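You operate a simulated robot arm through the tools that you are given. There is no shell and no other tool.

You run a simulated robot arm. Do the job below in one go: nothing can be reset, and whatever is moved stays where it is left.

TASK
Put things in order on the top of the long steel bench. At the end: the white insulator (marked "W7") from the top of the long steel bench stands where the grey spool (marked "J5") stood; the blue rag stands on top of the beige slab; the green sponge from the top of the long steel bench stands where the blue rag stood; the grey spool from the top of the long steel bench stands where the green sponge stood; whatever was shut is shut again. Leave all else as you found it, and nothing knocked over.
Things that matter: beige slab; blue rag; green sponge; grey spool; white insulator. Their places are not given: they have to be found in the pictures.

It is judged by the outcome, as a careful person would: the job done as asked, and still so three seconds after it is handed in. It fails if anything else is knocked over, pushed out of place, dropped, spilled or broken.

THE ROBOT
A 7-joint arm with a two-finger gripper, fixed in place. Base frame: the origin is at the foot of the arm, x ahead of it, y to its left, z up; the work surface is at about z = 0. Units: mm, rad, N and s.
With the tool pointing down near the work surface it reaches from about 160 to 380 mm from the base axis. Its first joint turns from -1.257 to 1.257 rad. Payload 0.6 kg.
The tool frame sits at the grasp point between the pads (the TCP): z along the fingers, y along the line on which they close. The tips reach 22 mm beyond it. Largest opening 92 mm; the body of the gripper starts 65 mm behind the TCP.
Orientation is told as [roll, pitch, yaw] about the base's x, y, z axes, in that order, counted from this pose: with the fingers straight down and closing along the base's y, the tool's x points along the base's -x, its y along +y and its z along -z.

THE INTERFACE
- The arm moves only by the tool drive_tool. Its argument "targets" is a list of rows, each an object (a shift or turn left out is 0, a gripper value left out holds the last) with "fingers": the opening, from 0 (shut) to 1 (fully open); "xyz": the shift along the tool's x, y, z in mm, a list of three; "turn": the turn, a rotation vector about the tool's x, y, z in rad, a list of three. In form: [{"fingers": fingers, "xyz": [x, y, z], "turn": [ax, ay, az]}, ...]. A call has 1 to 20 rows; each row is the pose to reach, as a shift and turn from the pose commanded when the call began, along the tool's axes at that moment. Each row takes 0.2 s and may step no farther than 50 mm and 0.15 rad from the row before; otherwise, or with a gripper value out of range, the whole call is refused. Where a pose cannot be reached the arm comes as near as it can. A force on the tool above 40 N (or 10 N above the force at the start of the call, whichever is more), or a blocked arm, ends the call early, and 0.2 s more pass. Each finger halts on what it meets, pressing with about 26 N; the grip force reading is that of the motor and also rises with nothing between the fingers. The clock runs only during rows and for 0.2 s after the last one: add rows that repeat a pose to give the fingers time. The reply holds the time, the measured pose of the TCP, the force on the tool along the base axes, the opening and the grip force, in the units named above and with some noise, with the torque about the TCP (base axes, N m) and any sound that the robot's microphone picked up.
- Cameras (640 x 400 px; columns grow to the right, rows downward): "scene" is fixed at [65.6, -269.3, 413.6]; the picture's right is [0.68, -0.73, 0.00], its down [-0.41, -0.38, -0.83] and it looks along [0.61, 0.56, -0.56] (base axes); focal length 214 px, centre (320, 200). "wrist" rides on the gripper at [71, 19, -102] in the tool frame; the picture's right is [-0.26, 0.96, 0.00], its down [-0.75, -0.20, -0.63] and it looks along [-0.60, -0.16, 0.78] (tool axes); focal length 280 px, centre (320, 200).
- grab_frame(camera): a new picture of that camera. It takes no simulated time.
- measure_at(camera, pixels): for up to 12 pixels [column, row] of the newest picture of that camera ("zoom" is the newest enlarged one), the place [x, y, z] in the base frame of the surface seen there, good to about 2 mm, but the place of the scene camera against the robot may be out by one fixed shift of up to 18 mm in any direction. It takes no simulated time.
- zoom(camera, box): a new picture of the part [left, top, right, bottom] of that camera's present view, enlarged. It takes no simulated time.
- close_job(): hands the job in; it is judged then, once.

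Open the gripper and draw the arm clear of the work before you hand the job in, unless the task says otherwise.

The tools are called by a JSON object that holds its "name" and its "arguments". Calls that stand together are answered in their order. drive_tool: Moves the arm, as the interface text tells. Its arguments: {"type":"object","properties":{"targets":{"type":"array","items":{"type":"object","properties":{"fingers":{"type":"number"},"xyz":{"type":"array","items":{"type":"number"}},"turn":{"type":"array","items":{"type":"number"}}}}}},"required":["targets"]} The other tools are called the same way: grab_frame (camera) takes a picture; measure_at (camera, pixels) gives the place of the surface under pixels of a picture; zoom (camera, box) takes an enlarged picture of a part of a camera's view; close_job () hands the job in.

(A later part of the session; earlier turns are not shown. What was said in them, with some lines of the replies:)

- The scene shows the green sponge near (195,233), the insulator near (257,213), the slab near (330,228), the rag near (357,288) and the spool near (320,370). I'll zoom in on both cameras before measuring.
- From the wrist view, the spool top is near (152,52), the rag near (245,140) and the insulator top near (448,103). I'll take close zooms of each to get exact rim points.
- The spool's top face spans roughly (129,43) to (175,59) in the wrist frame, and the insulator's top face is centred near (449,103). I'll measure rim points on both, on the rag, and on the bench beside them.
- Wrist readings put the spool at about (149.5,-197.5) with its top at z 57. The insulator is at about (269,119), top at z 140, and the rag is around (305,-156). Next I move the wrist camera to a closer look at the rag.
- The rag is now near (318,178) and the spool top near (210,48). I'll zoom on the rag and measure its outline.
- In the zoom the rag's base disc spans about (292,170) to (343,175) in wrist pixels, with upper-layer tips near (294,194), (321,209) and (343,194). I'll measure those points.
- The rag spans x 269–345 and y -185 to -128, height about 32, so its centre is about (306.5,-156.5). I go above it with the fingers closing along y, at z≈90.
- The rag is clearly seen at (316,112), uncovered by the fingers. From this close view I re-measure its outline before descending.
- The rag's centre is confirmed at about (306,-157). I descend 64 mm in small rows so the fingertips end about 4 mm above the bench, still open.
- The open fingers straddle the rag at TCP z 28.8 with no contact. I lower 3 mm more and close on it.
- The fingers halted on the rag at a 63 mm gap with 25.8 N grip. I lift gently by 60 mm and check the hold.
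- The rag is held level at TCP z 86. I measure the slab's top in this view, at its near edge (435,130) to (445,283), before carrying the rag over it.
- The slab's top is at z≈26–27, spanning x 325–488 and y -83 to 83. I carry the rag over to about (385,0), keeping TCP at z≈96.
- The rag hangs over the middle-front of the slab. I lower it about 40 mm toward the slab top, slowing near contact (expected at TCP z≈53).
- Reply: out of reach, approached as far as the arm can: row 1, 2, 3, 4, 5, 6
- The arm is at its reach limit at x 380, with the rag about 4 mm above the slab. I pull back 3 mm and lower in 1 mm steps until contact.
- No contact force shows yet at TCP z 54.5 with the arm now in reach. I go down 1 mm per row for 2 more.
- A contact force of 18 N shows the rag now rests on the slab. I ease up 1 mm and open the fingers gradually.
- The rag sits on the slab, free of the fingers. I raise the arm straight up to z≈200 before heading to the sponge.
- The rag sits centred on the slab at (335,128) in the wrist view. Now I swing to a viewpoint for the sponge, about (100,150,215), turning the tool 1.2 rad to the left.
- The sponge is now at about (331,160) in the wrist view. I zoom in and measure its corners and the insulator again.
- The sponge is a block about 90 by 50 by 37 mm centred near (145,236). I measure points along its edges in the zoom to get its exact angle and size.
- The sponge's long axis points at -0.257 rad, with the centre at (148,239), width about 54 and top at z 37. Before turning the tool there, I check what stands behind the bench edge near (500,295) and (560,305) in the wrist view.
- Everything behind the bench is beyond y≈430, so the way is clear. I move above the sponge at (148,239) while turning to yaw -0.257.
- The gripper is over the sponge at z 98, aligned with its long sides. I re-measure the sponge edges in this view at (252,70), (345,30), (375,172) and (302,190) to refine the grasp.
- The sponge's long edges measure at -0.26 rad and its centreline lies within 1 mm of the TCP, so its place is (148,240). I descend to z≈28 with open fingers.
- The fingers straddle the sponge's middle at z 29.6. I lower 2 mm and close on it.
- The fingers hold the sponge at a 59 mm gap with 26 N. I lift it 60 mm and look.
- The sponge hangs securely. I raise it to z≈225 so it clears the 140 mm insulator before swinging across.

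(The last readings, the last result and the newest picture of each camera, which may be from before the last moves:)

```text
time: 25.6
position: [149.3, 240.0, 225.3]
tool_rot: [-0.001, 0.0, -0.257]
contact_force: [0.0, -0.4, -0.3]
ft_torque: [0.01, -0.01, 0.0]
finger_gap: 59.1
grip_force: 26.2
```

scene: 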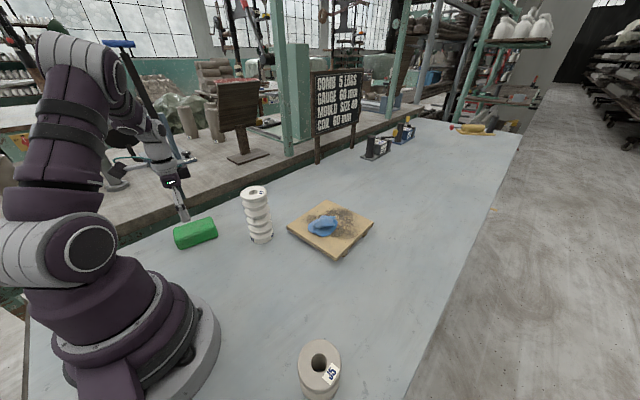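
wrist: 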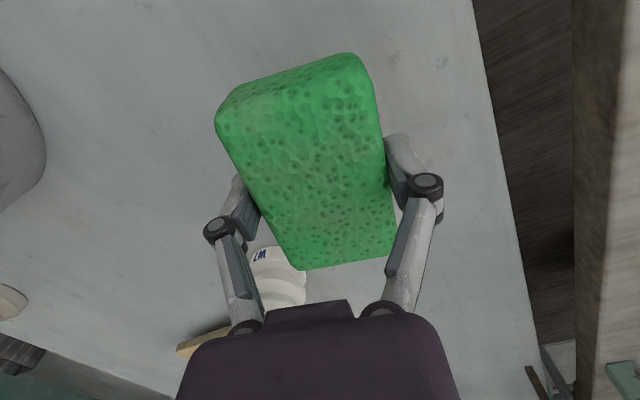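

Still held at z 225. I swing around at this height to above the rag's old place (306.5,-156.5), keeping the same yaw.

{"name": "drive_tool", "arguments": {"targets": [{"fingers": 0.3, "xyz": [-19, -19, 0]}, {"xyz": [-38, -38, 0]}, {"xyz": [-56.5, -57.5, 0]}, {"xyz": [-71, -81, 0]}, {"xyz": [-86, -105, 0]}, {"xyz": [-101, -128.5, 0]}, {"xyz": [-112, -157, 0]}, {"xyz": [-123, -185, 0]}, {"xyz": [-133.5, -213, 0]}, {"xyz": [-146, -241, 0]}, {"xyz": [-158.4, -268.5, 0]}, {"xyz": [-182, -288, 0]}, {"xyz": [-205, -308, 0]}, {"xyz": [-229, -326, 0]}, {"xyz": [-252, -343, 0]}, {"xyz": [-252, -343, 0]}]}}

{"name": "grab_frame", "arguments": {"camera": "wrist"}}

{"name": "grab_frame", "arguments": {"camera": "scene"}}

```text
time: 29.0
position: [304.1, -155.3, 224.3]
tool_rot: [0.0, 0.002, -0.258]
contact_force: [-0.7, -0.4, -0.9]
ft_torque: [-0.01, 0.01, 0.01]
finger_gap: 58.8
grip_force: 25.5
```

```text
taken
```

wrist: 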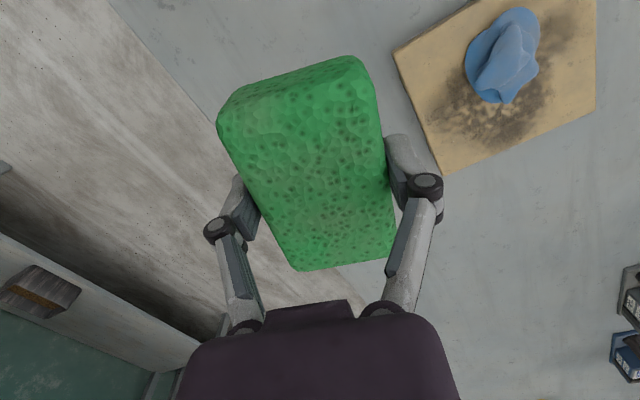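

```text
taken
```

scene: 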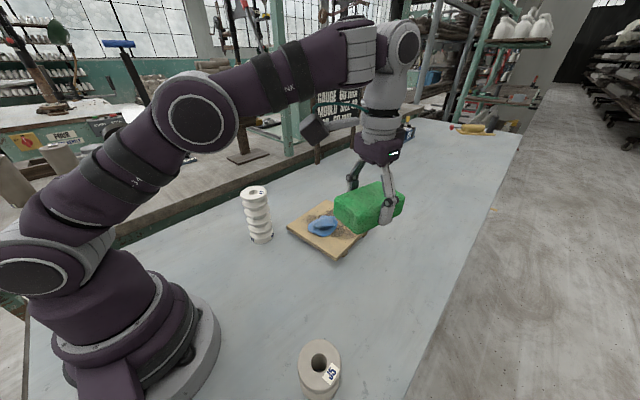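

The sponge is over the target with TCP at (304,-155). I shift 2 mm and lower to about z 38, keeping clear of the slab edge.

{"name": "drive_tool", "arguments": {"targets": [{"fingers": 0.3, "xyz": [-1, 0, 20]}, {"xyz": [-2, -0.5, 45]}, {"xyz": [-2, -0.5, 70]}, {"xyz": [-2, -0.5, 95]}, {"xyz": [-2, -0.5, 120]}, {"xyz": [-2, -0.5, 145]}, {"xyz": [-2, -0.5, 165]}, {"xyz": [-2, -0.5, 180]}, {"xyz": [-2, -0.5, 188]}, {"xyz": [-2, -0.5, 188]}]}}

{"name": "zoom", "arguments": {"camera": "scene", "box": [280, 200, 420, 320]}}

```text
time: 31.2
position: [305.6, -156.7, 37.1]
tool_rot: [0.0, 0.0, -0.255]
contact_force: [-0.3, 0.4, -1.5]
ft_torque: [-0.01, 0.0, -0.03]
finger_gap: 58.7
grip_force: 25.8
```

```text
3.33 times, centred on (350, 260) of scene
```

zoom: 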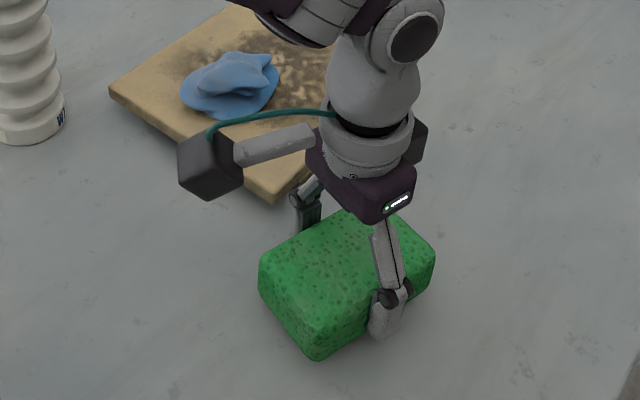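

The sponge is about 9 mm above the bench at (305.6,-156.7). I lower slowly until contact is felt.

{"name": "drive_tool", "arguments": {"targets": [{"fingers": 0.3, "xyz": [0, 0, 4]}, {"xyz": [0, 0, 7]}, {"xyz": [0, 0, 8]}, {"xyz": [0, 0, 8.5]}, {"xyz": [0, 0, 8.5]}]}}

```text
time: 32.4
position: [306.3, -155.4, 27.8]
tool_rot: [-0.002, 0.0, -0.257]
contact_force: [-1.6, 0.2, 1.2]
ft_torque: [0.05, -0.04, 0.03]
finger_gap: 58.8
grip_force: 25.6
```

TCP z 27.8 matches the height at which the sponge was grasped on the bench, so it is touching. I open the fingers gradually and look.

{"name": "drive_tool", "arguments": {"targets": [{"fingers": 0.7, "xyz": [0, 0, 0.3]}, {"fingers": 0.78, "xyz": [0, 0, 0]}, {"fingers": 0.9, "xyz": [0, 0, 0]}, {"fingers": 1, "xyz": [0, 0, 0]}, {"fingers": 1, "xyz": [0, 0, 0]}]}}

{"name": "grab_frame", "arguments": {"camera": "wrist"}}

{"name": "zoom", "arguments": {"camera": "scene", "box": [280, 200, 420, 320]}}

```text
time: 33.6
position: [306.7, -156.0, 28.1]
tool_rot: [0.0, 0.002, -0.259]
contact_force: [-0.1, -0.1, 0.5]
ft_torque: [0.0, -0.01, 0.0]
finger_gap: 91.9
grip_force: 0.0
```

```text
taken
```

wrist: 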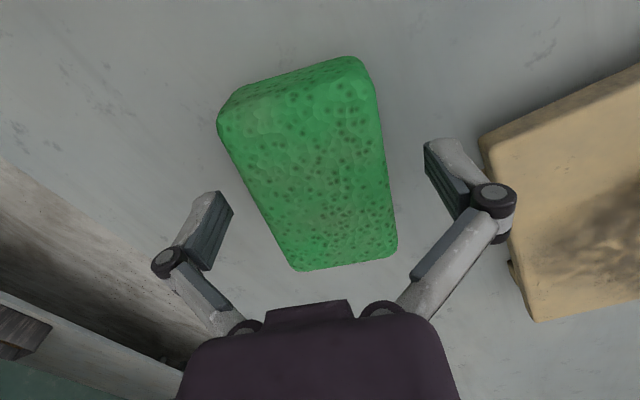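

```text
3.33 times, centred on (350, 260) of scene
```

zoom: 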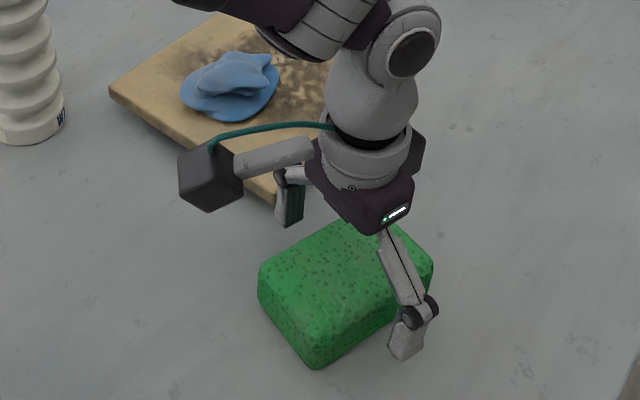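

The sponge stands free at the rag's old place. I raise straight up, then move over the spool at (149.5,-197.5), keeping fingertips above z 100.

{"name": "drive_tool", "arguments": {"targets": [{"fingers": 1, "xyz": [0, 0, -15]}, {"xyz": [0, 0, -40]}, {"xyz": [0, 0, -70]}, {"xyz": [0, 0, -100]}, {"xyz": [0, 0, -130]}, {"xyz": [24, -13, -132]}, {"xyz": [48, -27, -132]}, {"xyz": [72, -40, -132]}, {"xyz": [95, -53, -132]}, {"xyz": [118, -67, -132]}, {"xyz": [141, -80, -122]}, {"xyz": [141, -80, -102]}, {"xyz": [141, -80, -102]}]}}

{"name": "grab_frame", "arguments": {"camera": "wrist"}}

{"name": "grab_frame", "arguments": {"camera": "scene"}}

```text
time: 36.4
position: [149.7, -198.2, 129.4]
tool_rot: [0.0, 0.0, -0.258]
contact_force: [0.5, 0.5, 0.6]
ft_torque: [0.04, 0.06, 0.02]
finger_gap: 92.0
grip_force: 0.1
```

```text
taken
```

wrist: 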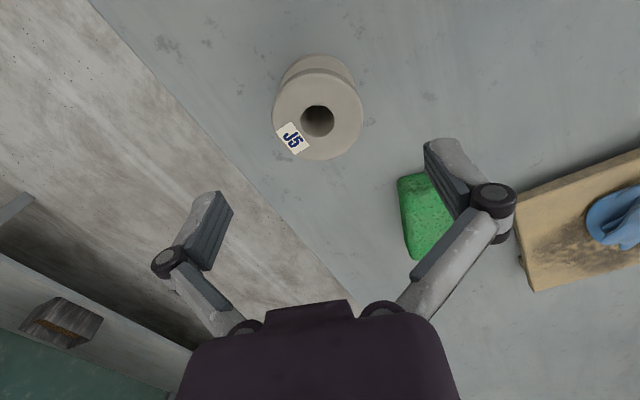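

```text
taken
```

scene: 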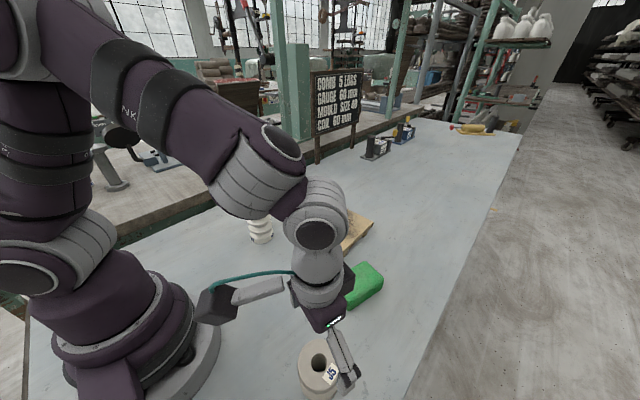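

The spool's top face now shows around (318,118) in the wrist view. I measure its rim all around, plus the sponge, to fix the spool's exact centre.

{"name": "zoom", "arguments": {"camera": "wrist", "box": [258, 45, 378, 170]}}

{"name": "measure_at", "arguments": {"camera": "wrist", "pixels": [[274, 115], [361, 115], [317, 75], [317, 157], [288, 87], [348, 87], [350, 145], [285, 143], [284, 72], [350, 72], [317, 56], [410, 200]]}}

```text
3.20 times, centred on (318, 108) of wrist
```

zoom: 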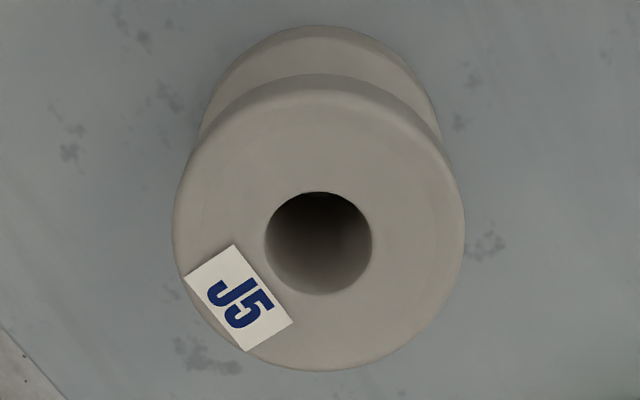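

```text
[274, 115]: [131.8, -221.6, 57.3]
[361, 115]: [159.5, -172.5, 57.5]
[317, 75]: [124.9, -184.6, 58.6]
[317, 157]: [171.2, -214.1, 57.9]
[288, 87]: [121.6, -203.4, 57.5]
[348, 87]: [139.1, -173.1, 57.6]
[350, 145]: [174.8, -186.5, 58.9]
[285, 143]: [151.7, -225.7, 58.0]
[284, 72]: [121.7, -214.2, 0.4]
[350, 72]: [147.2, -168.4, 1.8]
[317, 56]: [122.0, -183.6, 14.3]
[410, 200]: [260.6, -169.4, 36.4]
```

The rim points fit a circle centred at (149,-198) with radius about 28, right under the TCP. I descend to z≈33 with open fingers.

{"name": "drive_tool", "arguments": {"targets": [{"fingers": 1, "xyz": [0.5, 0, 20]}, {"xyz": [0.5, 0, 40]}, {"xyz": [0.5, 0, 60]}, {"xyz": [0.5, 0, 78]}, {"xyz": [0.5, 0, 90]}, {"xyz": [0.5, 0, 96]}, {"xyz": [0.5, 0, 96]}]}}

{"name": "grab_frame", "arguments": {"camera": "wrist"}}

{"name": "zoom", "arguments": {"camera": "scene", "box": [240, 280, 400, 400]}}

```text
time: 38.0
position: [148.8, -197.9, 34.4]
tool_rot: [0.001, 0.001, -0.259]
contact_force: [0.4, 0.0, -0.6]
ft_torque: [-0.06, -0.02, 0.0]
finger_gap: 92.0
grip_force: 0.1
```

```text
taken
```

wrist: 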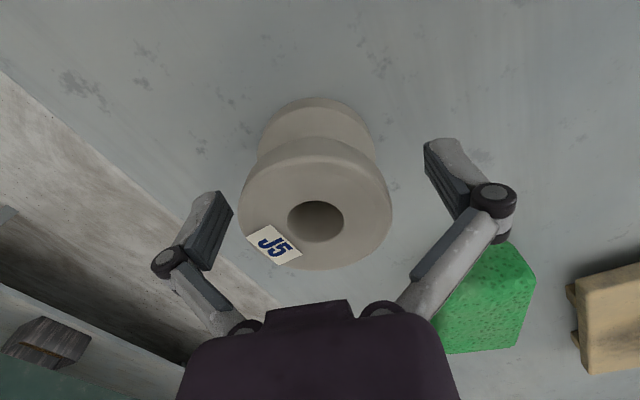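

```text
3.33 times, centred on (320, 340) of scene
```

zoom: 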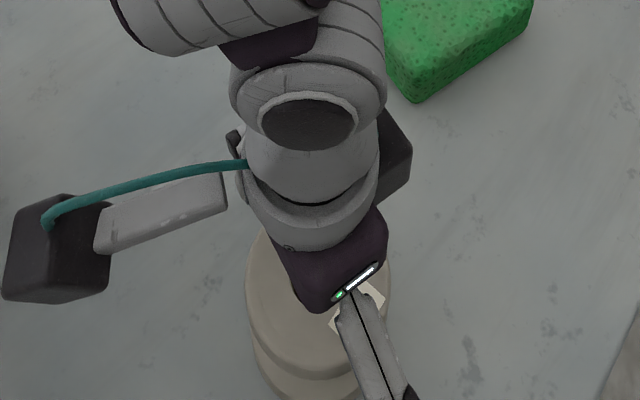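

The fingers straddle the spool at z 34 without contact. I close on it now.

{"name": "drive_tool", "arguments": {"targets": [{"fingers": 0.75, "xyz": [0, 0, 0.5]}, {"fingers": 0.6, "xyz": [0, 0, 0.5]}, {"fingers": 0.45, "xyz": [0, 0, 0.5]}, {"fingers": 0.3, "xyz": [0, 0, 0.5]}, {"fingers": 0.3, "xyz": [0, 0, 0.5]}, {"fingers": 0.3, "xyz": [0, 0, 0.5]}]}}

{"name": "grab_frame", "arguments": {"camera": "wrist"}}

```text
time: 39.4
position: [148.9, -197.7, 32.7]
tool_rot: [0.0, 0.001, -0.258]
contact_force: [-0.8, -1.5, 10.7]
ft_torque: [0.0, -0.01, -0.12]
finger_gap: 59.4
grip_force: 26.3
```

```text
taken
```

wrist: 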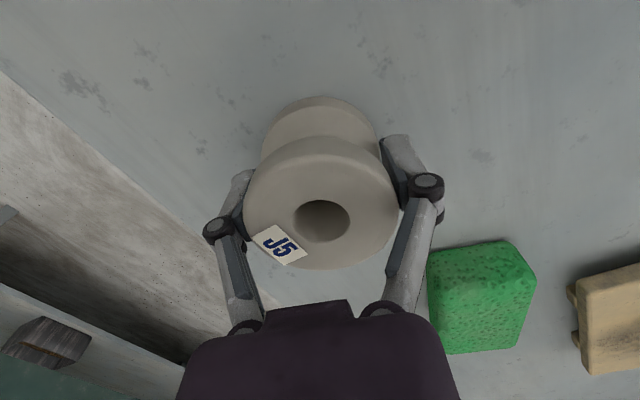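

The spool is gripped at a 59.4 mm gap; it shifted about 2 mm while centring, so its original place was near (148.5,-199). I lift it 60 mm and check.

{"name": "drive_tool", "arguments": {"targets": [{"fingers": 0.3, "xyz": [0, 0, -4]}, {"xyz": [0, 0, -12]}, {"xyz": [0, 0, -25]}, {"xyz": [0, 0, -42]}, {"xyz": [0, 0, -60]}, {"xyz": [0, 0, -60]}]}}

{"name": "grab_frame", "arguments": {"camera": "wrist"}}

{"name": "zoom", "arguments": {"camera": "scene", "box": [240, 280, 400, 400]}}

```text
time: 40.8
position: [151.2, -197.3, 93.9]
tool_rot: [-0.001, 0.001, -0.255]
contact_force: [0.1, 0.1, -2.1]
ft_torque: [0.0, 0.01, -0.03]
finger_gap: 59.2
grip_force: 25.9
```

```text
taken
```

wrist: 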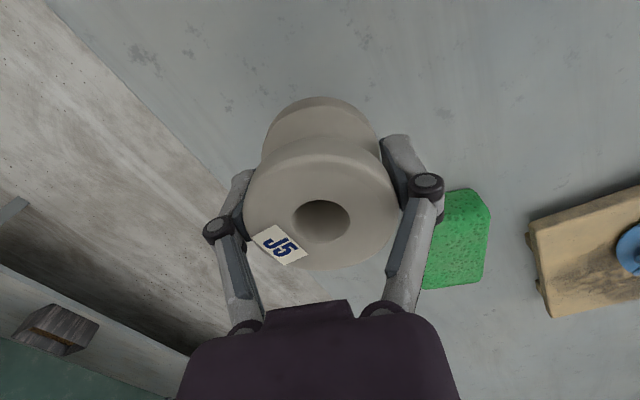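

```text
3.33 times, centred on (320, 340) of scene
```

zoom: 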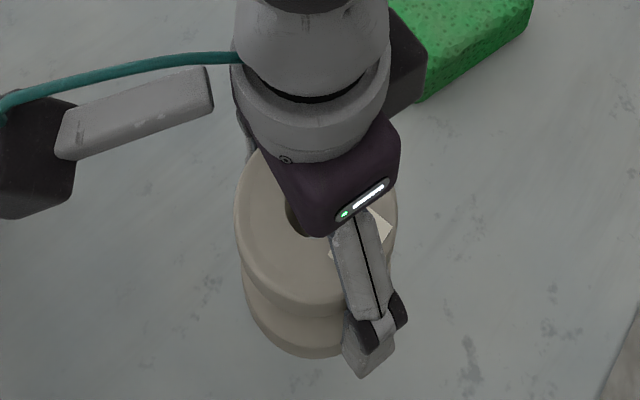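

The spool is held firmly, centred in the jaws. I raise it to z≈225 for the swing to the sponge's old place.

{"name": "drive_tool", "arguments": {"targets": [{"fingers": 0.3, "xyz": [0, 0, -20]}, {"xyz": [0, 0, -48]}, {"xyz": [0, 0, -76]}, {"xyz": [0, 0, -104]}, {"xyz": [0, 0, -131]}, {"xyz": [0, 0, -131]}]}}

```text
time: 42.2
position: [149.0, -199.3, 224.0]
tool_rot: [0.0, -0.001, -0.257]
contact_force: [-0.5, -0.6, -2.6]
ft_torque: [-0.02, -0.01, -0.01]
finger_gap: 59.1
grip_force: 25.6
```

Held steady at z 224. I now swing it across at this height to above (148,240).

{"name": "drive_tool", "arguments": {"targets": [{"fingers": 0.3, "xyz": [-9.3, 29, 0]}, {"xyz": [-18.5, 58, 0]}, {"xyz": [-27.8, 86.9, 0]}, {"xyz": [-29.1, 114.8, 0]}, {"xyz": [-30.4, 142.7, 0]}, {"xyz": [-31.7, 170.6, 0]}, {"xyz": [-25, 196.4, 0]}, {"xyz": [-18.2, 222.2, 0]}, {"xyz": [-11.4, 248, 0]}, {"xyz": [-0.6, 269.3, 0]}, {"xyz": [10.2, 290.6, 0]}, {"xyz": [21, 311.9, 0]}, {"xyz": [35, 332.3, 0]}, {"xyz": [49, 352.8, 0]}, {"xyz": [62.9, 373.2, 0]}, {"xyz": [80, 389.4, 0]}, {"xyz": [97, 405.6, 0]}, {"xyz": [113.9, 421.8, 0]}, {"xyz": [113.9, 421.8, 0]}]}}

{"name": "grab_frame", "arguments": {"camera": "wrist"}}

{"name": "grab_frame", "arguments": {"camera": "scene"}}

```text
time: 46.2
position: [146.4, 240.3, 223.4]
tool_rot: [0.0, -0.001, -0.259]
contact_force: [-0.1, -0.1, -2.3]
ft_torque: [-0.01, 0.03, -0.01]
finger_gap: 59.5
grip_force: 26.0
```

```text
taken
```

wrist: 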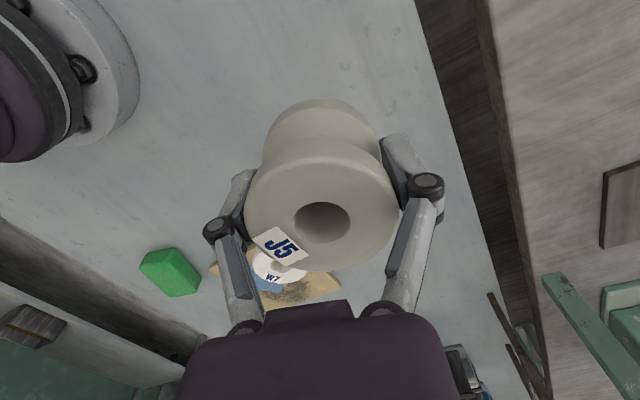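

```text
taken
```

scene: 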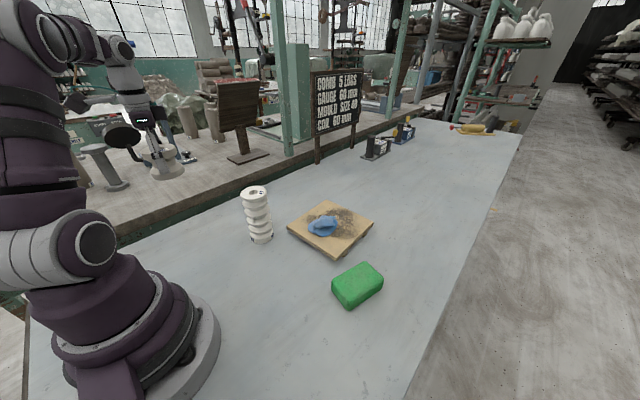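

The spool is over the sponge's old place at (146.4,240.3), and nothing else has moved. I lower it to about z 43 with a 1.5 mm correction.

{"name": "drive_tool", "arguments": {"targets": [{"fingers": 0.3, "xyz": [-0.5, 0, 20]}, {"xyz": [-1.3, 0.3, 45]}, {"xyz": [-1.3, 0.3, 70]}, {"xyz": [-1.3, 0.3, 95]}, {"xyz": [-1.3, 0.3, 120]}, {"xyz": [-1.3, 0.3, 145]}, {"xyz": [-1.3, 0.3, 163]}, {"xyz": [-1.3, 0.3, 174]}, {"xyz": [-1.3, 0.3, 180]}, {"xyz": [-1.3, 0.3, 180]}]}}

{"name": "zoom", "arguments": {"camera": "scene", "box": [140, 160, 280, 270]}}

```text
time: 48.4
position: [147.9, 240.2, 45.7]
tool_rot: [-0.001, 0.002, -0.256]
contact_force: [0.2, -0.4, -3.0]
ft_torque: [0.0, 0.0, 0.02]
finger_gap: 59.2
grip_force: 26.2
```

```text
3.64 times, centred on (210, 215) of scene
```

zoom: 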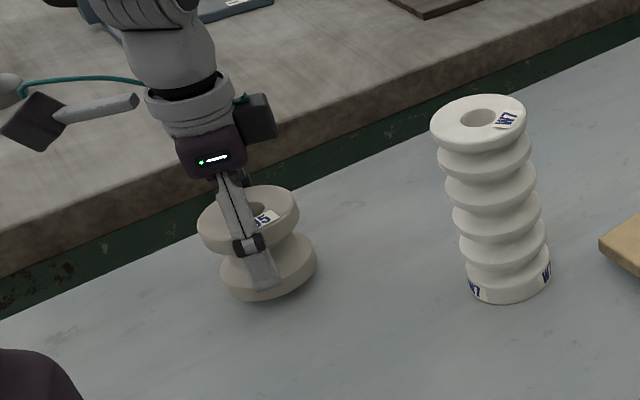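

The spool hangs upright about 12 mm above the bench at (147.9,240.2). I lower it slowly toward TCP z≈33, watching for contact.

{"name": "drive_tool", "arguments": {"targets": [{"fingers": 0.3, "xyz": [0, 0, 5]}, {"xyz": [0, 0, 9]}, {"xyz": [0, 0, 11]}, {"xyz": [0, 0, 12]}, {"xyz": [0, 0, 12]}]}}

```text
time: 49.6
position: [146.9, 239.4, 32.8]
tool_rot: [0.002, 0.0, -0.257]
contact_force: [-3.4, -0.7, 15.5]
ft_torque: [-0.03, 0.01, -0.13]
finger_gap: 59.6
grip_force: 26.4
```

Contact is felt (15.5 N) at TCP z 32.8, matching the height at pick-up. I ease up slightly and open gradually.

{"name": "drive_tool", "arguments": {"targets": [{"fingers": 0.3, "xyz": [0, 0, -0.7]}, {"fingers": 0.68, "xyz": [0, 0, -0.7]}, {"fingers": 0.78, "xyz": [0, 0, -0.7]}, {"fingers": 0.9, "xyz": [0, 0, -0.7]}, {"fingers": 1, "xyz": [0, 0, -0.7]}, {"fingers": 1, "xyz": [0, 0, -0.7]}]}}

{"name": "grab_frame", "arguments": {"camera": "wrist"}}

{"name": "zoom", "arguments": {"camera": "scene", "box": [140, 160, 280, 270]}}

```text
time: 51.0
position: [146.9, 239.2, 33.6]
tool_rot: [-0.001, 0.0, -0.258]
contact_force: [-0.5, 0.3, 0.2]
ft_torque: [0.01, 0.01, 0.03]
finger_gap: 91.9
grip_force: 0.0
```

```text
taken
```

wrist: 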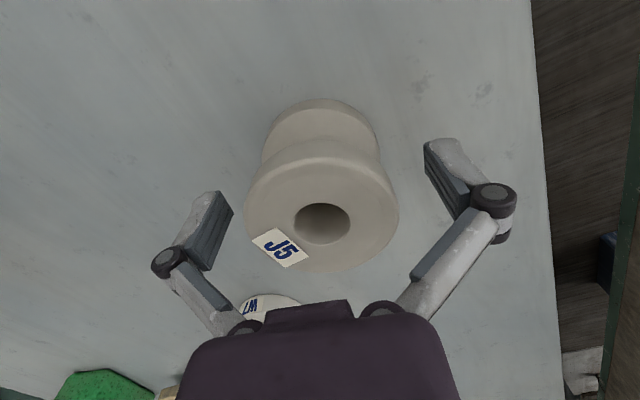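

```text
3.64 times, centred on (210, 215) of scene
```

zoom: 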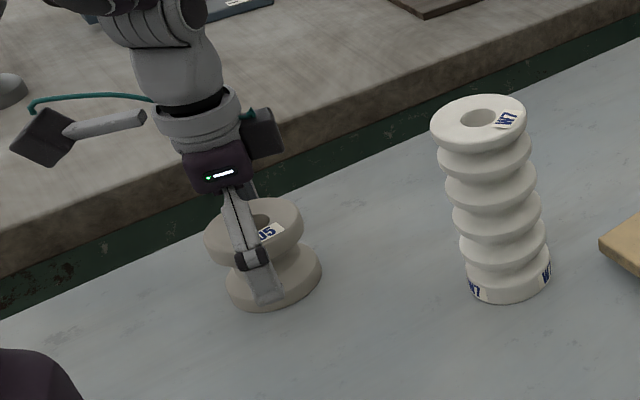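

The spool stands upright and free at the sponge's old place. I rise straight up to z≈224, then move above the insulator at (268.5,119.5), well above its 140 mm top.

{"name": "drive_tool", "arguments": {"targets": [{"fingers": 1, "xyz": [0, 0, -12]}, {"xyz": [0, 0, -35]}, {"xyz": [0, 0, -65]}, {"xyz": [0, 0, -95]}, {"xyz": [0, 0, -127]}, {"xyz": [0, 0, -160]}, {"xyz": [0, 0, -190]}, {"xyz": [-25, -14, -190]}, {"xyz": [-50, -28, -190]}, {"xyz": [-75, -43, -190]}, {"xyz": [-100, -57, -190]}, {"xyz": [-125, -71, -190]}, {"xyz": [-148, -85, -190]}, {"xyz": [-148, -85, -190]}]}}

{"name": "grab_frame", "arguments": {"camera": "wrist"}}

{"name": "grab_frame", "arguments": {"camera": "scene"}}

```text
time: 54.0
position: [269.3, 118.5, 223.5]
tool_rot: [-0.001, -0.001, -0.257]
contact_force: [0.3, 0.2, 0.6]
ft_torque: [0.03, 0.01, -0.03]
finger_gap: 92.1
grip_force: 0.2
```

```text
taken
```

wrist: 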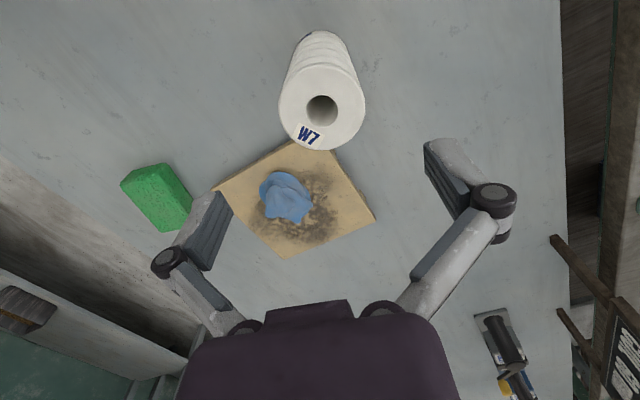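

```text
taken
```

scene: 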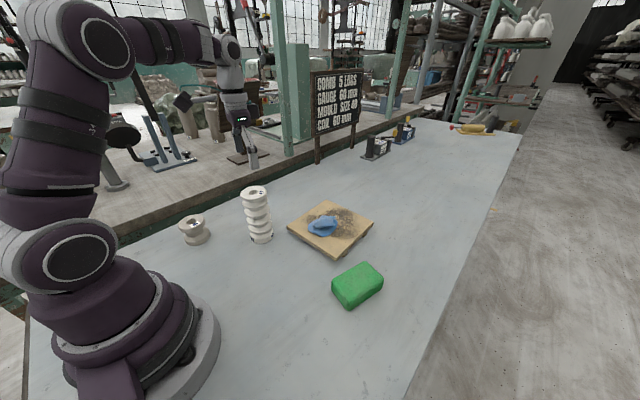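

The insulator's top face is at about (322,107) in the wrist view. I measure its rim to centre the grasp.

{"name": "measure_at", "arguments": {"camera": "wrist", "pixels": [[280, 107], [364, 107], [322, 67], [322, 147], [293, 78], [351, 78], [352, 136], [294, 137], [320, 34], [301, 45], [340, 45], [283, 195]]}}

{"name": "zoom", "arguments": {"camera": "wrist", "box": [260, 20, 390, 165]}}

{"name": "zoom", "arguments": {"camera": "scene", "box": [220, 170, 300, 255]}}

```text
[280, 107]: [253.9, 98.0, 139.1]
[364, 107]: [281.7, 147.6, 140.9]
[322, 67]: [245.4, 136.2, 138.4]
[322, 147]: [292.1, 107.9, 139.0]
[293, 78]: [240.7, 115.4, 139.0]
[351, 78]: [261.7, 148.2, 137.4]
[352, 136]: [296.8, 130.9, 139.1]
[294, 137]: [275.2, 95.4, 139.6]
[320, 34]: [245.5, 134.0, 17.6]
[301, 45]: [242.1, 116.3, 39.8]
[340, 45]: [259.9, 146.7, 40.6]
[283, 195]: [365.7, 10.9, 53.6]
```

```text
2.76 times, centred on (325, 92) of wrist
```

zoom: 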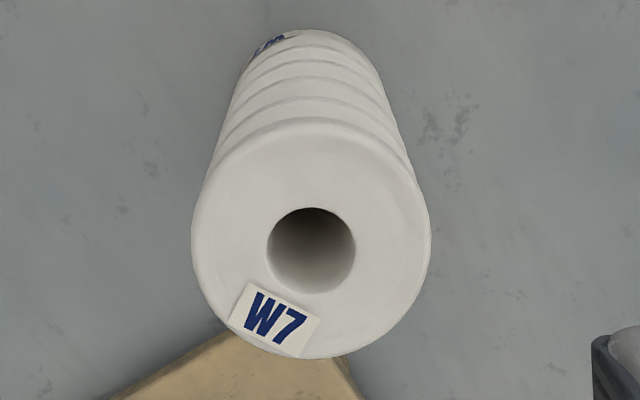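

```text
4.71 times, centred on (260, 212) of scene
```

zoom: 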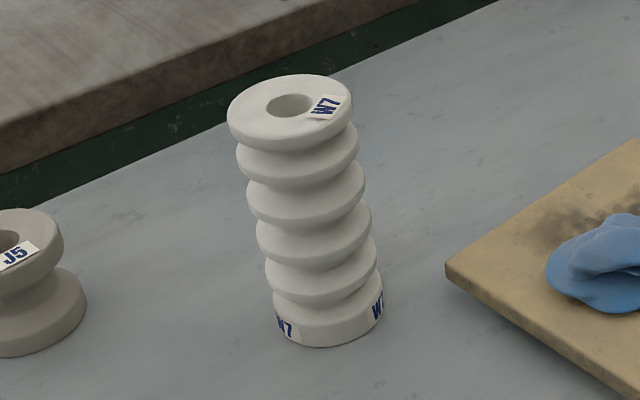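

The insulator's centre lies about 1–2 mm from the TCP axis, with its top at z 139.5. I shift slightly and descend to z≈119 so the pads span the top disc and the rib below.

{"name": "drive_tool", "arguments": {"targets": [{"fingers": 1, "xyz": [1.4, 1.3, 20]}, {"xyz": [1.4, 1.3, 40]}, {"xyz": [1.4, 1.3, 58]}, {"xyz": [1.4, 1.3, 75]}, {"xyz": [1.4, 1.3, 90]}, {"xyz": [1.4, 1.3, 100]}, {"xyz": [1.4, 1.3, 105]}, {"xyz": [1.4, 1.3, 105]}]}}

{"name": "grab_frame", "arguments": {"camera": "wrist"}}

{"name": "zoom", "arguments": {"camera": "scene", "box": [190, 120, 330, 260]}}

```text
time: 55.8
position: [268.6, 120.4, 118.4]
tool_rot: [0.0, 0.001, -0.259]
contact_force: [-1.2, -0.2, -0.2]
ft_torque: [0.02, -0.03, 0.02]
finger_gap: 92.3
grip_force: 0.0
```

```text
taken
```

wrist: 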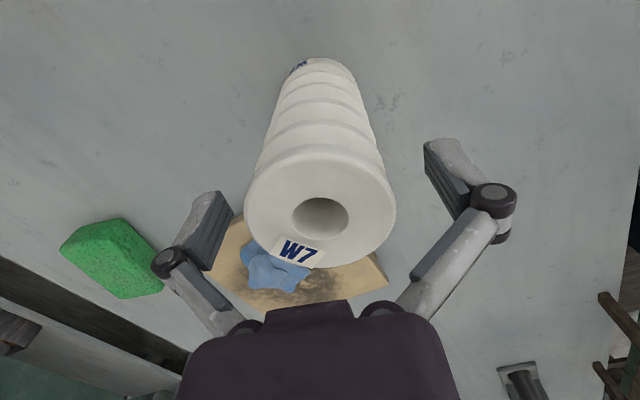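

```text
2.86 times, centred on (260, 190) of scene
```

zoom: 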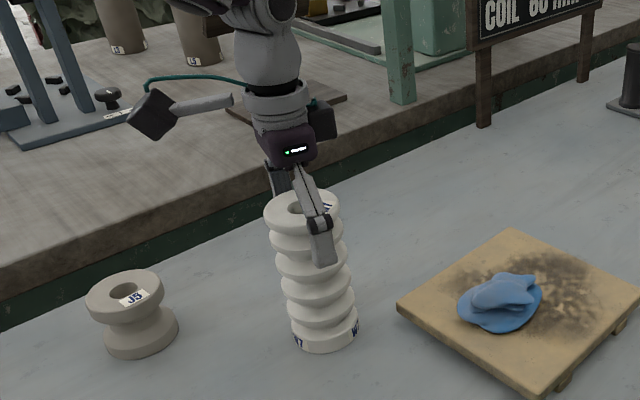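

The insulator is exactly centred between the fingers (hole at (320,216)). I close slowly so the two pads meet it together.

{"name": "drive_tool", "arguments": {"targets": [{"fingers": 0.82, "xyz": [0, 0, 0]}, {"fingers": 0.74, "xyz": [0, 0, 0]}, {"fingers": 0.68, "xyz": [0, 0, 0]}, {"fingers": 0.64, "xyz": [0, 0, 0]}, {"fingers": 0.6, "xyz": [0, 0, 0]}, {"fingers": 0.5, "xyz": [0, 0, 0]}, {"fingers": 0.3, "xyz": [0, 0, 0]}, {"fingers": 0.3, "xyz": [0, 0, 0]}, {"fingers": 0.3, "xyz": [0, 0, 0]}]}}

{"name": "grab_frame", "arguments": {"camera": "wrist"}}

{"name": "zoom", "arguments": {"camera": "scene", "box": [190, 120, 330, 260]}}

```text
time: 57.8
position: [268.3, 120.7, 119.3]
tool_rot: [-0.001, 0.0, -0.259]
contact_force: [-1.4, -5.6, 7.3]
ft_torque: [-0.21, 0.1, 0.0]
finger_gap: 59.8
grip_force: 26.2
```

```text
taken
```

wrist: 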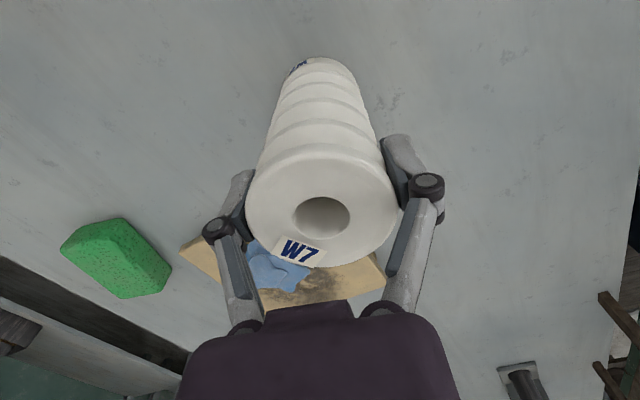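

```text
2.86 times, centred on (260, 190) of scene
```

zoom: 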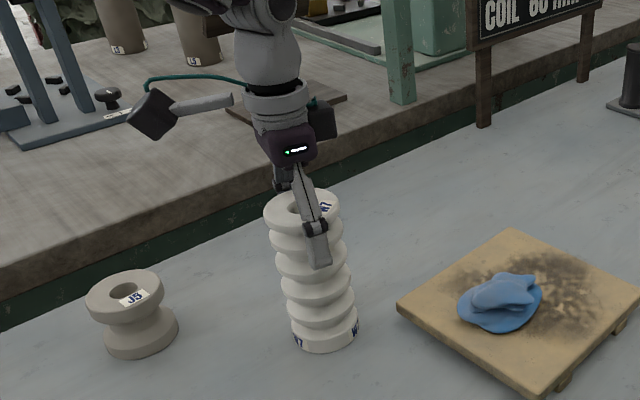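

The insulator is gripped at 59.8 mm and still upright. I lift slowly by 40 mm and check it hangs straight.

{"name": "drive_tool", "arguments": {"targets": [{"fingers": 0.3, "xyz": [0, 0, -2]}, {"xyz": [0, 0, -6]}, {"xyz": [0, 0, -12]}, {"xyz": [0, 0, -20]}, {"xyz": [0, 0, -30]}, {"xyz": [0, 0, -40]}, {"xyz": [0, 0, -40]}]}}

{"name": "grab_frame", "arguments": {"camera": "wrist"}}

{"name": "zoom", "arguments": {"camera": "scene", "box": [190, 100, 330, 260]}}

```text
time: 59.4
position: [267.0, 121.8, 158.2]
tool_rot: [0.001, 0.001, -0.255]
contact_force: [-0.8, -0.3, -5.2]
ft_torque: [0.0, 0.04, 0.01]
finger_gap: 59.5
grip_force: 25.6
```

```text
taken
```

wrist: 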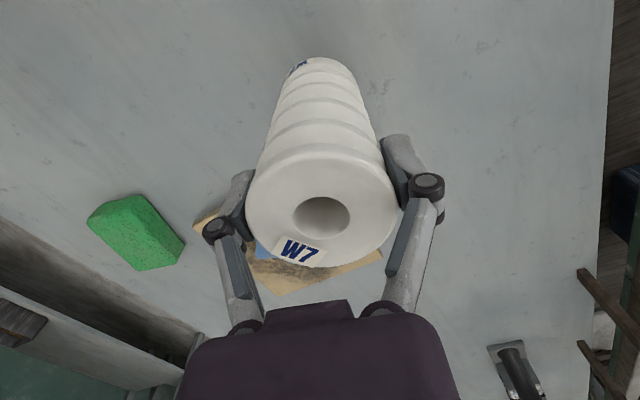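

```text
2.50 times, centred on (260, 180) of scene
```

zoom: 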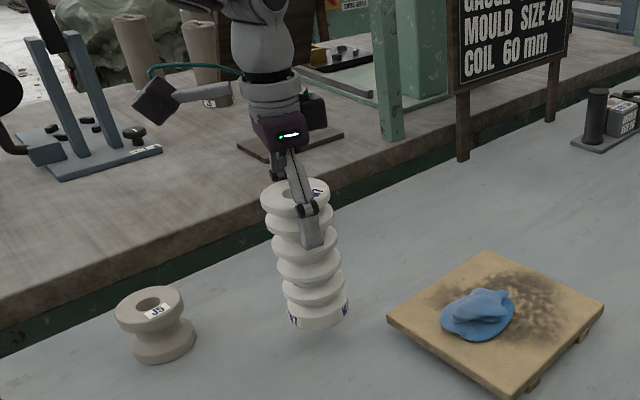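

The insulator hangs straight, about 5 N in weight. I raise it to z≈205 and carry it in gentle steps around to above the spool's old place (149,-199.5).

{"name": "drive_tool", "arguments": {"targets": [{"fingers": 0.3, "xyz": [0, 0, -12]}, {"xyz": [0, 0, -26]}, {"xyz": [0, 0, -40]}, {"xyz": [0, 0, -47]}, {"xyz": [6, -23, -47]}, {"xyz": [12, -46, -47]}, {"xyz": [18, -69, -47]}, {"xyz": [18.7, -92, -47]}, {"xyz": [19, -112, -47]}, {"xyz": [19.3, -131, -47]}, {"xyz": [18, -155, -47]}, {"xyz": [17, -179, -47]}, {"xyz": [16, -203, -47]}, {"xyz": [18, -227, -47]}, {"xyz": [20, -252, -47]}, {"xyz": [22.5, -276.5, -47]}, {"xyz": [26, -300, -47]}, {"xyz": [29.5, -322, -47]}, {"xyz": [32.5, -341, -47]}, {"xyz": [32.5, -341, -47]}]}}

{"name": "grab_frame", "arguments": {"camera": "wrist"}}

{"name": "grab_frame", "arguments": {"camera": "scene"}}

```text
time: 63.6
position: [150.5, -200.4, 204.2]
tool_rot: [0.0, -0.001, -0.257]
contact_force: [0.2, 1.0, -6.0]
ft_torque: [0.0, -0.01, 0.0]
finger_gap: 59.8
grip_force: 26.4
```

```text
taken
```

wrist: 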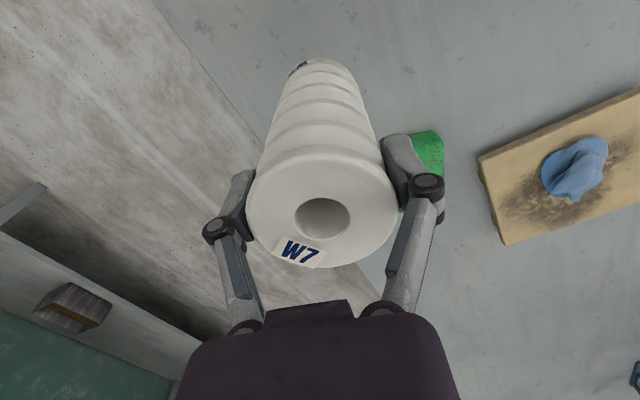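

```text
taken
```

scene: 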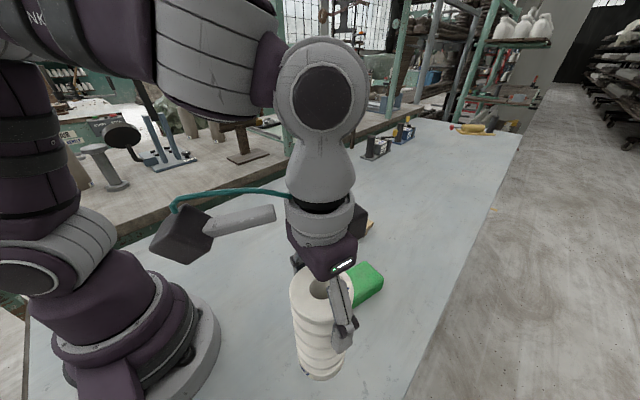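

The insulator is above the spool's old place at (150.5,-200.4), still straight in the jaws. I lower it to about 10 mm above the bench with a 1 mm correction.

{"name": "drive_tool", "arguments": {"targets": [{"fingers": 0.3, "xyz": [0.8, 0.5, 10]}, {"xyz": [0.8, 0.5, 24]}, {"xyz": [0.8, 0.5, 38]}, {"xyz": [0.8, 0.5, 52]}, {"xyz": [0.8, 0.5, 64]}, {"xyz": [0.8, 0.5, 72]}, {"xyz": [0.8, 0.5, 75]}, {"xyz": [0.8, 0.5, 75]}]}}

{"name": "zoom", "arguments": {"camera": "scene", "box": [240, 260, 400, 400]}}

```text
time: 65.4
position: [149.1, -199.2, 130.1]
tool_rot: [0.0, 0.0, -0.257]
contact_force: [0.6, -0.5, -6.1]
ft_torque: [-0.01, 0.0, 0.0]
finger_gap: 59.7
grip_force: 26.0
```

```text
2.86 times, centred on (320, 330) of scene
```

zoom: 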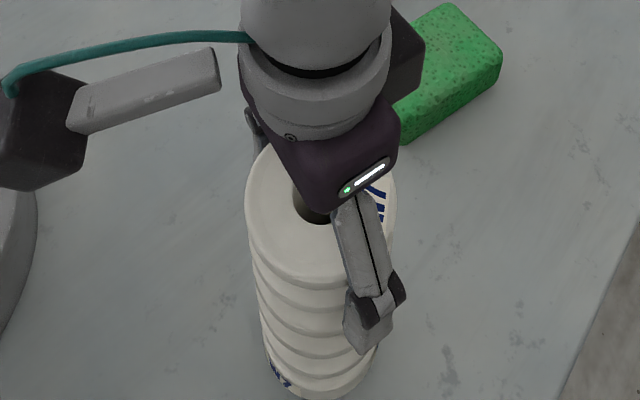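

TCP is at (149.1,-199.2,130.1), so the insulator's foot is about 11 mm above the bench. I lower in shrinking steps to feel for contact near z 119.

{"name": "drive_tool", "arguments": {"targets": [{"fingers": 0.3, "xyz": [0, 0, 4]}, {"xyz": [0, 0, 7]}, {"xyz": [0, 0, 9]}, {"xyz": [0, 0, 10]}, {"xyz": [0, 0, 10]}]}}

```text
time: 66.6
position: [149.3, -199.0, 122.1]
tool_rot: [-0.001, 0.001, -0.256]
contact_force: [-0.5, -0.6, -5.9]
ft_torque: [-0.01, -0.02, 0.0]
finger_gap: 59.6
grip_force: 25.8
```

The force still shows the full hanging weight, so no contact yet. I go down in 0.7 mm steps.

{"name": "drive_tool", "arguments": {"targets": [{"fingers": 0.3, "xyz": [0, 0, 0.7]}, {"xyz": [0, 0, 1.4]}, {"xyz": [0, 0, 1.4]}]}}

```text
time: 67.4
position: [149.2, -199.0, 119.7]
tool_rot: [-0.001, 0.001, -0.258]
contact_force: [0.3, 0.2, -6.2]
ft_torque: [0.03, 0.0, 0.02]
finger_gap: 59.4
grip_force: 26.0
```

Still hanging free at z 119.7. I step down another 1.2 mm.

{"name": "drive_tool", "arguments": {"targets": [{"fingers": 0.3, "xyz": [0, 0, 0.6]}, {"xyz": [0, 0, 1.2]}, {"xyz": [0, 0, 1.2]}]}}

```text
time: 68.2
position: [149.3, -200.3, 118.6]
tool_rot: [-0.001, -0.002, -0.257]
contact_force: [-3.6, -1.3, 15.6]
ft_torque: [-0.03, 0.11, -0.08]
finger_gap: 59.9
grip_force: 26.8
```

Contact is felt now (force changed from -6 to +15.6 N) at z 118.6. I ease up 0.6 mm and open the fingers slowly.

{"name": "drive_tool", "arguments": {"targets": [{"fingers": 0.3, "xyz": [0, 0, -0.5]}, {"fingers": 0.6, "xyz": [0, 0, -0.6]}, {"fingers": 0.66, "xyz": [0, 0, -0.6]}, {"fingers": 0.7, "xyz": [0, 0, -0.6]}, {"fingers": 0.78, "xyz": [0, 0, -0.6]}, {"fingers": 0.88, "xyz": [0, 0, -0.6]}, {"fingers": 1, "xyz": [0, 0, -0.6]}, {"fingers": 1, "xyz": [0, 0, -0.6]}]}}

{"name": "grab_frame", "arguments": {"camera": "wrist"}}

{"name": "zoom", "arguments": {"camera": "scene", "box": [240, 260, 400, 400]}}

```text
time: 70.0
position: [149.8, -199.3, 119.0]
tool_rot: [-0.002, 0.002, -0.258]
contact_force: [-1.4, -0.4, -0.6]
ft_torque: [0.0, -0.02, 0.0]
finger_gap: 92.1
grip_force: 0.0
```

```text
taken
```

wrist: 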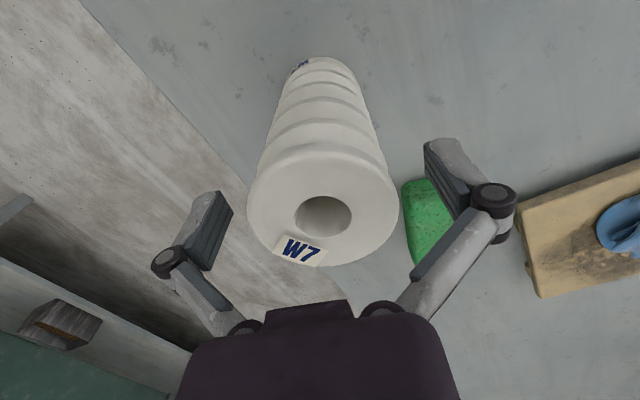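

```text
2.86 times, centred on (320, 330) of scene
```

zoom: 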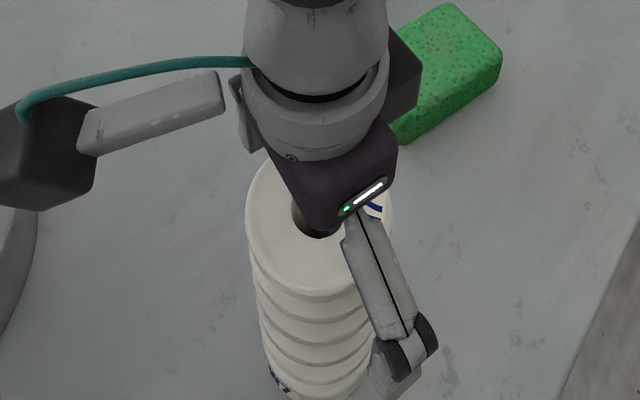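

The insulator stands upright and free. I raise the open fingers straight up past its top, to z≈240.

{"name": "drive_tool", "arguments": {"targets": [{"fingers": 1, "xyz": [0, 0, -8]}, {"xyz": [0, 0, -20]}, {"xyz": [0, 0, -35]}, {"xyz": [0, 0, -55]}, {"xyz": [0, 0, -80]}, {"xyz": [0, 0, -105]}, {"xyz": [0, 0, -125]}, {"xyz": [0, 0, -125]}]}}

{"name": "grab_frame", "arguments": {"camera": "wrist"}}

```text
time: 71.8
position: [149.5, -199.7, 244.1]
tool_rot: [0.0, 0.0, -0.257]
contact_force: [0.6, 0.7, 0.3]
ft_torque: [0.03, -0.02, 0.01]
finger_gap: 91.9
grip_force: 0.1
```

```text
taken
```

wrist: 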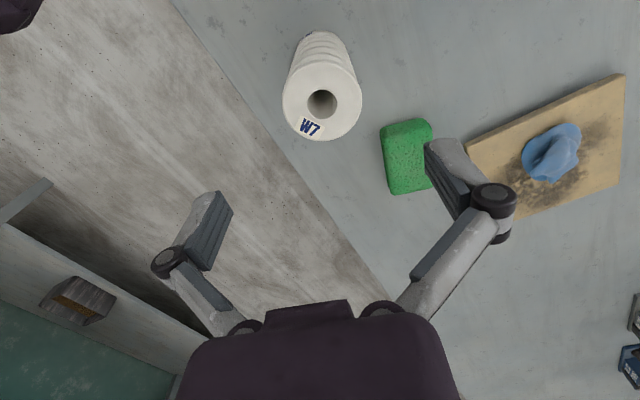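

All is standing; the arm is clear of the insulator. I draw it back to its starting pose at about (203,-4,332).

{"name": "drive_tool", "arguments": {"targets": [{"fingers": 1, "xyz": [0, 25, -15], "turn": [0, 0, -0.03]}, {"xyz": [0, 50, -30], "turn": [0, 0, -0.06]}, {"xyz": [0, 76, -45], "turn": [0, 0, -0.1]}, {"xyz": [-1, 102, -60], "turn": [0, 0, -0.13]}, {"xyz": [-1, 128, -70], "turn": [0, 0, -0.16]}, {"xyz": [-1, 153, -80], "turn": [0, 0, -0.19]}, {"xyz": [-2, 178, -88], "turn": [0, 0, -0.22]}, {"xyz": [-2, 203, -88], "turn": [0, 0, -0.257]}, {"xyz": [-2, 203, -88], "turn": [0, 0, -0.257]}]}}

{"name": "grab_frame", "arguments": {"camera": "wrist"}}

{"name": "grab_frame", "arguments": {"camera": "scene"}}

```text
time: 73.8
position: [204.4, -2.5, 332.7]
tool_rot: [0.001, 0.0, 0.001]
contact_force: [-0.4, 0.4, -0.2]
ft_torque: [0.0, -0.01, 0.02]
finger_gap: 91.8
grip_force: 0.0
```

```text
taken
```

wrist: 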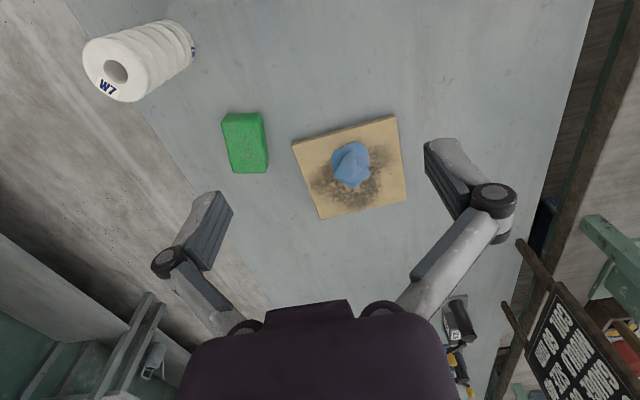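

```text
taken
```

scene: 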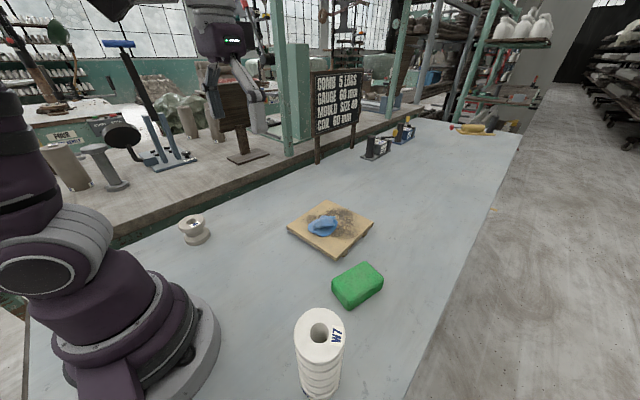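

The wrist picture shows the slab corners at the same pixels as at the start (e.g. (293,143), (395,117)). The rag is on the slab, and the sponge, spool and insulator are standing. I do one last check of positions with the scene camera.

{"name": "measure_at", "arguments": {"camera": "scene", "pixels": [[357, 280], [335, 290], [378, 275], [350, 300], [193, 219], [183, 226], [206, 224], [302, 330], [340, 332], [320, 312], [322, 227], [290, 225]]}}

{"name": "zoom", "arguments": {"camera": "scene", "box": [160, 190, 400, 400]}}

```text
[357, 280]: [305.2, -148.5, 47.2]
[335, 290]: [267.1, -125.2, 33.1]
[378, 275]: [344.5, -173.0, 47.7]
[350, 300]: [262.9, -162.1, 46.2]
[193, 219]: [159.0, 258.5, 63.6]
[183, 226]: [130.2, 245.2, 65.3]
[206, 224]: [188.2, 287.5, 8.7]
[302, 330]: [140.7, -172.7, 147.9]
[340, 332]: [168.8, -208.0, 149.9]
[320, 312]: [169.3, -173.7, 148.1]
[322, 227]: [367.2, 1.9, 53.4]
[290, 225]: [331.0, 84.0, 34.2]
```

```text
1.90 times, centred on (280, 295) of scene
```

zoom: 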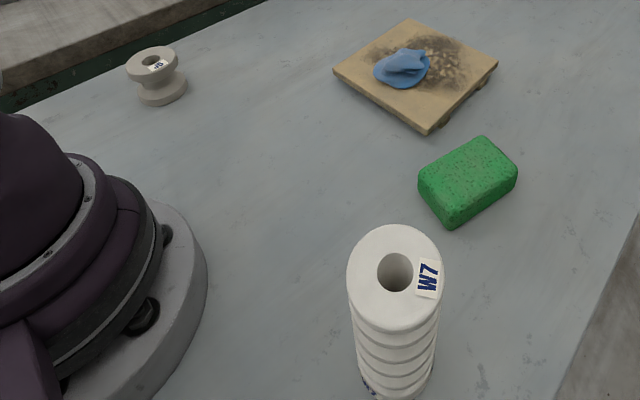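

Everything matches the task:
- The insulator stands where the spool stood.
- The sponge stands where the rag stood.
- The spool stands where the sponge stood.
- The rag rests on the slab.

Nothing was shut to begin with, the gripper is open and the arm is clear, so I hand the job in.

{"name": "close_job", "arguments": {}}

```text
The job is handed in.
```

The job is done and handed in. I don't have the judge's result, but the last pictures show everything standing and in place:

- **Blue rag:** it rests flat on the beige slab, about 30 mm short of the slab's centre because the arm could not reach any farther. It lies fully on the slab.
- **Green sponge:** it stands where the rag was, to within about 3 mm.
- **Grey spool (J5):** it stands upright where the sponge was, to within about 2 mm.
- **White insulator (W7):** it stands upright where the spool was, to within about 2 mm.

The slab shows no sign of having moved, and nothing was knocked over. I saw nothing shut at the start, so there was nothing to shut again. The gripper is open and the arm is back at its starting pose.
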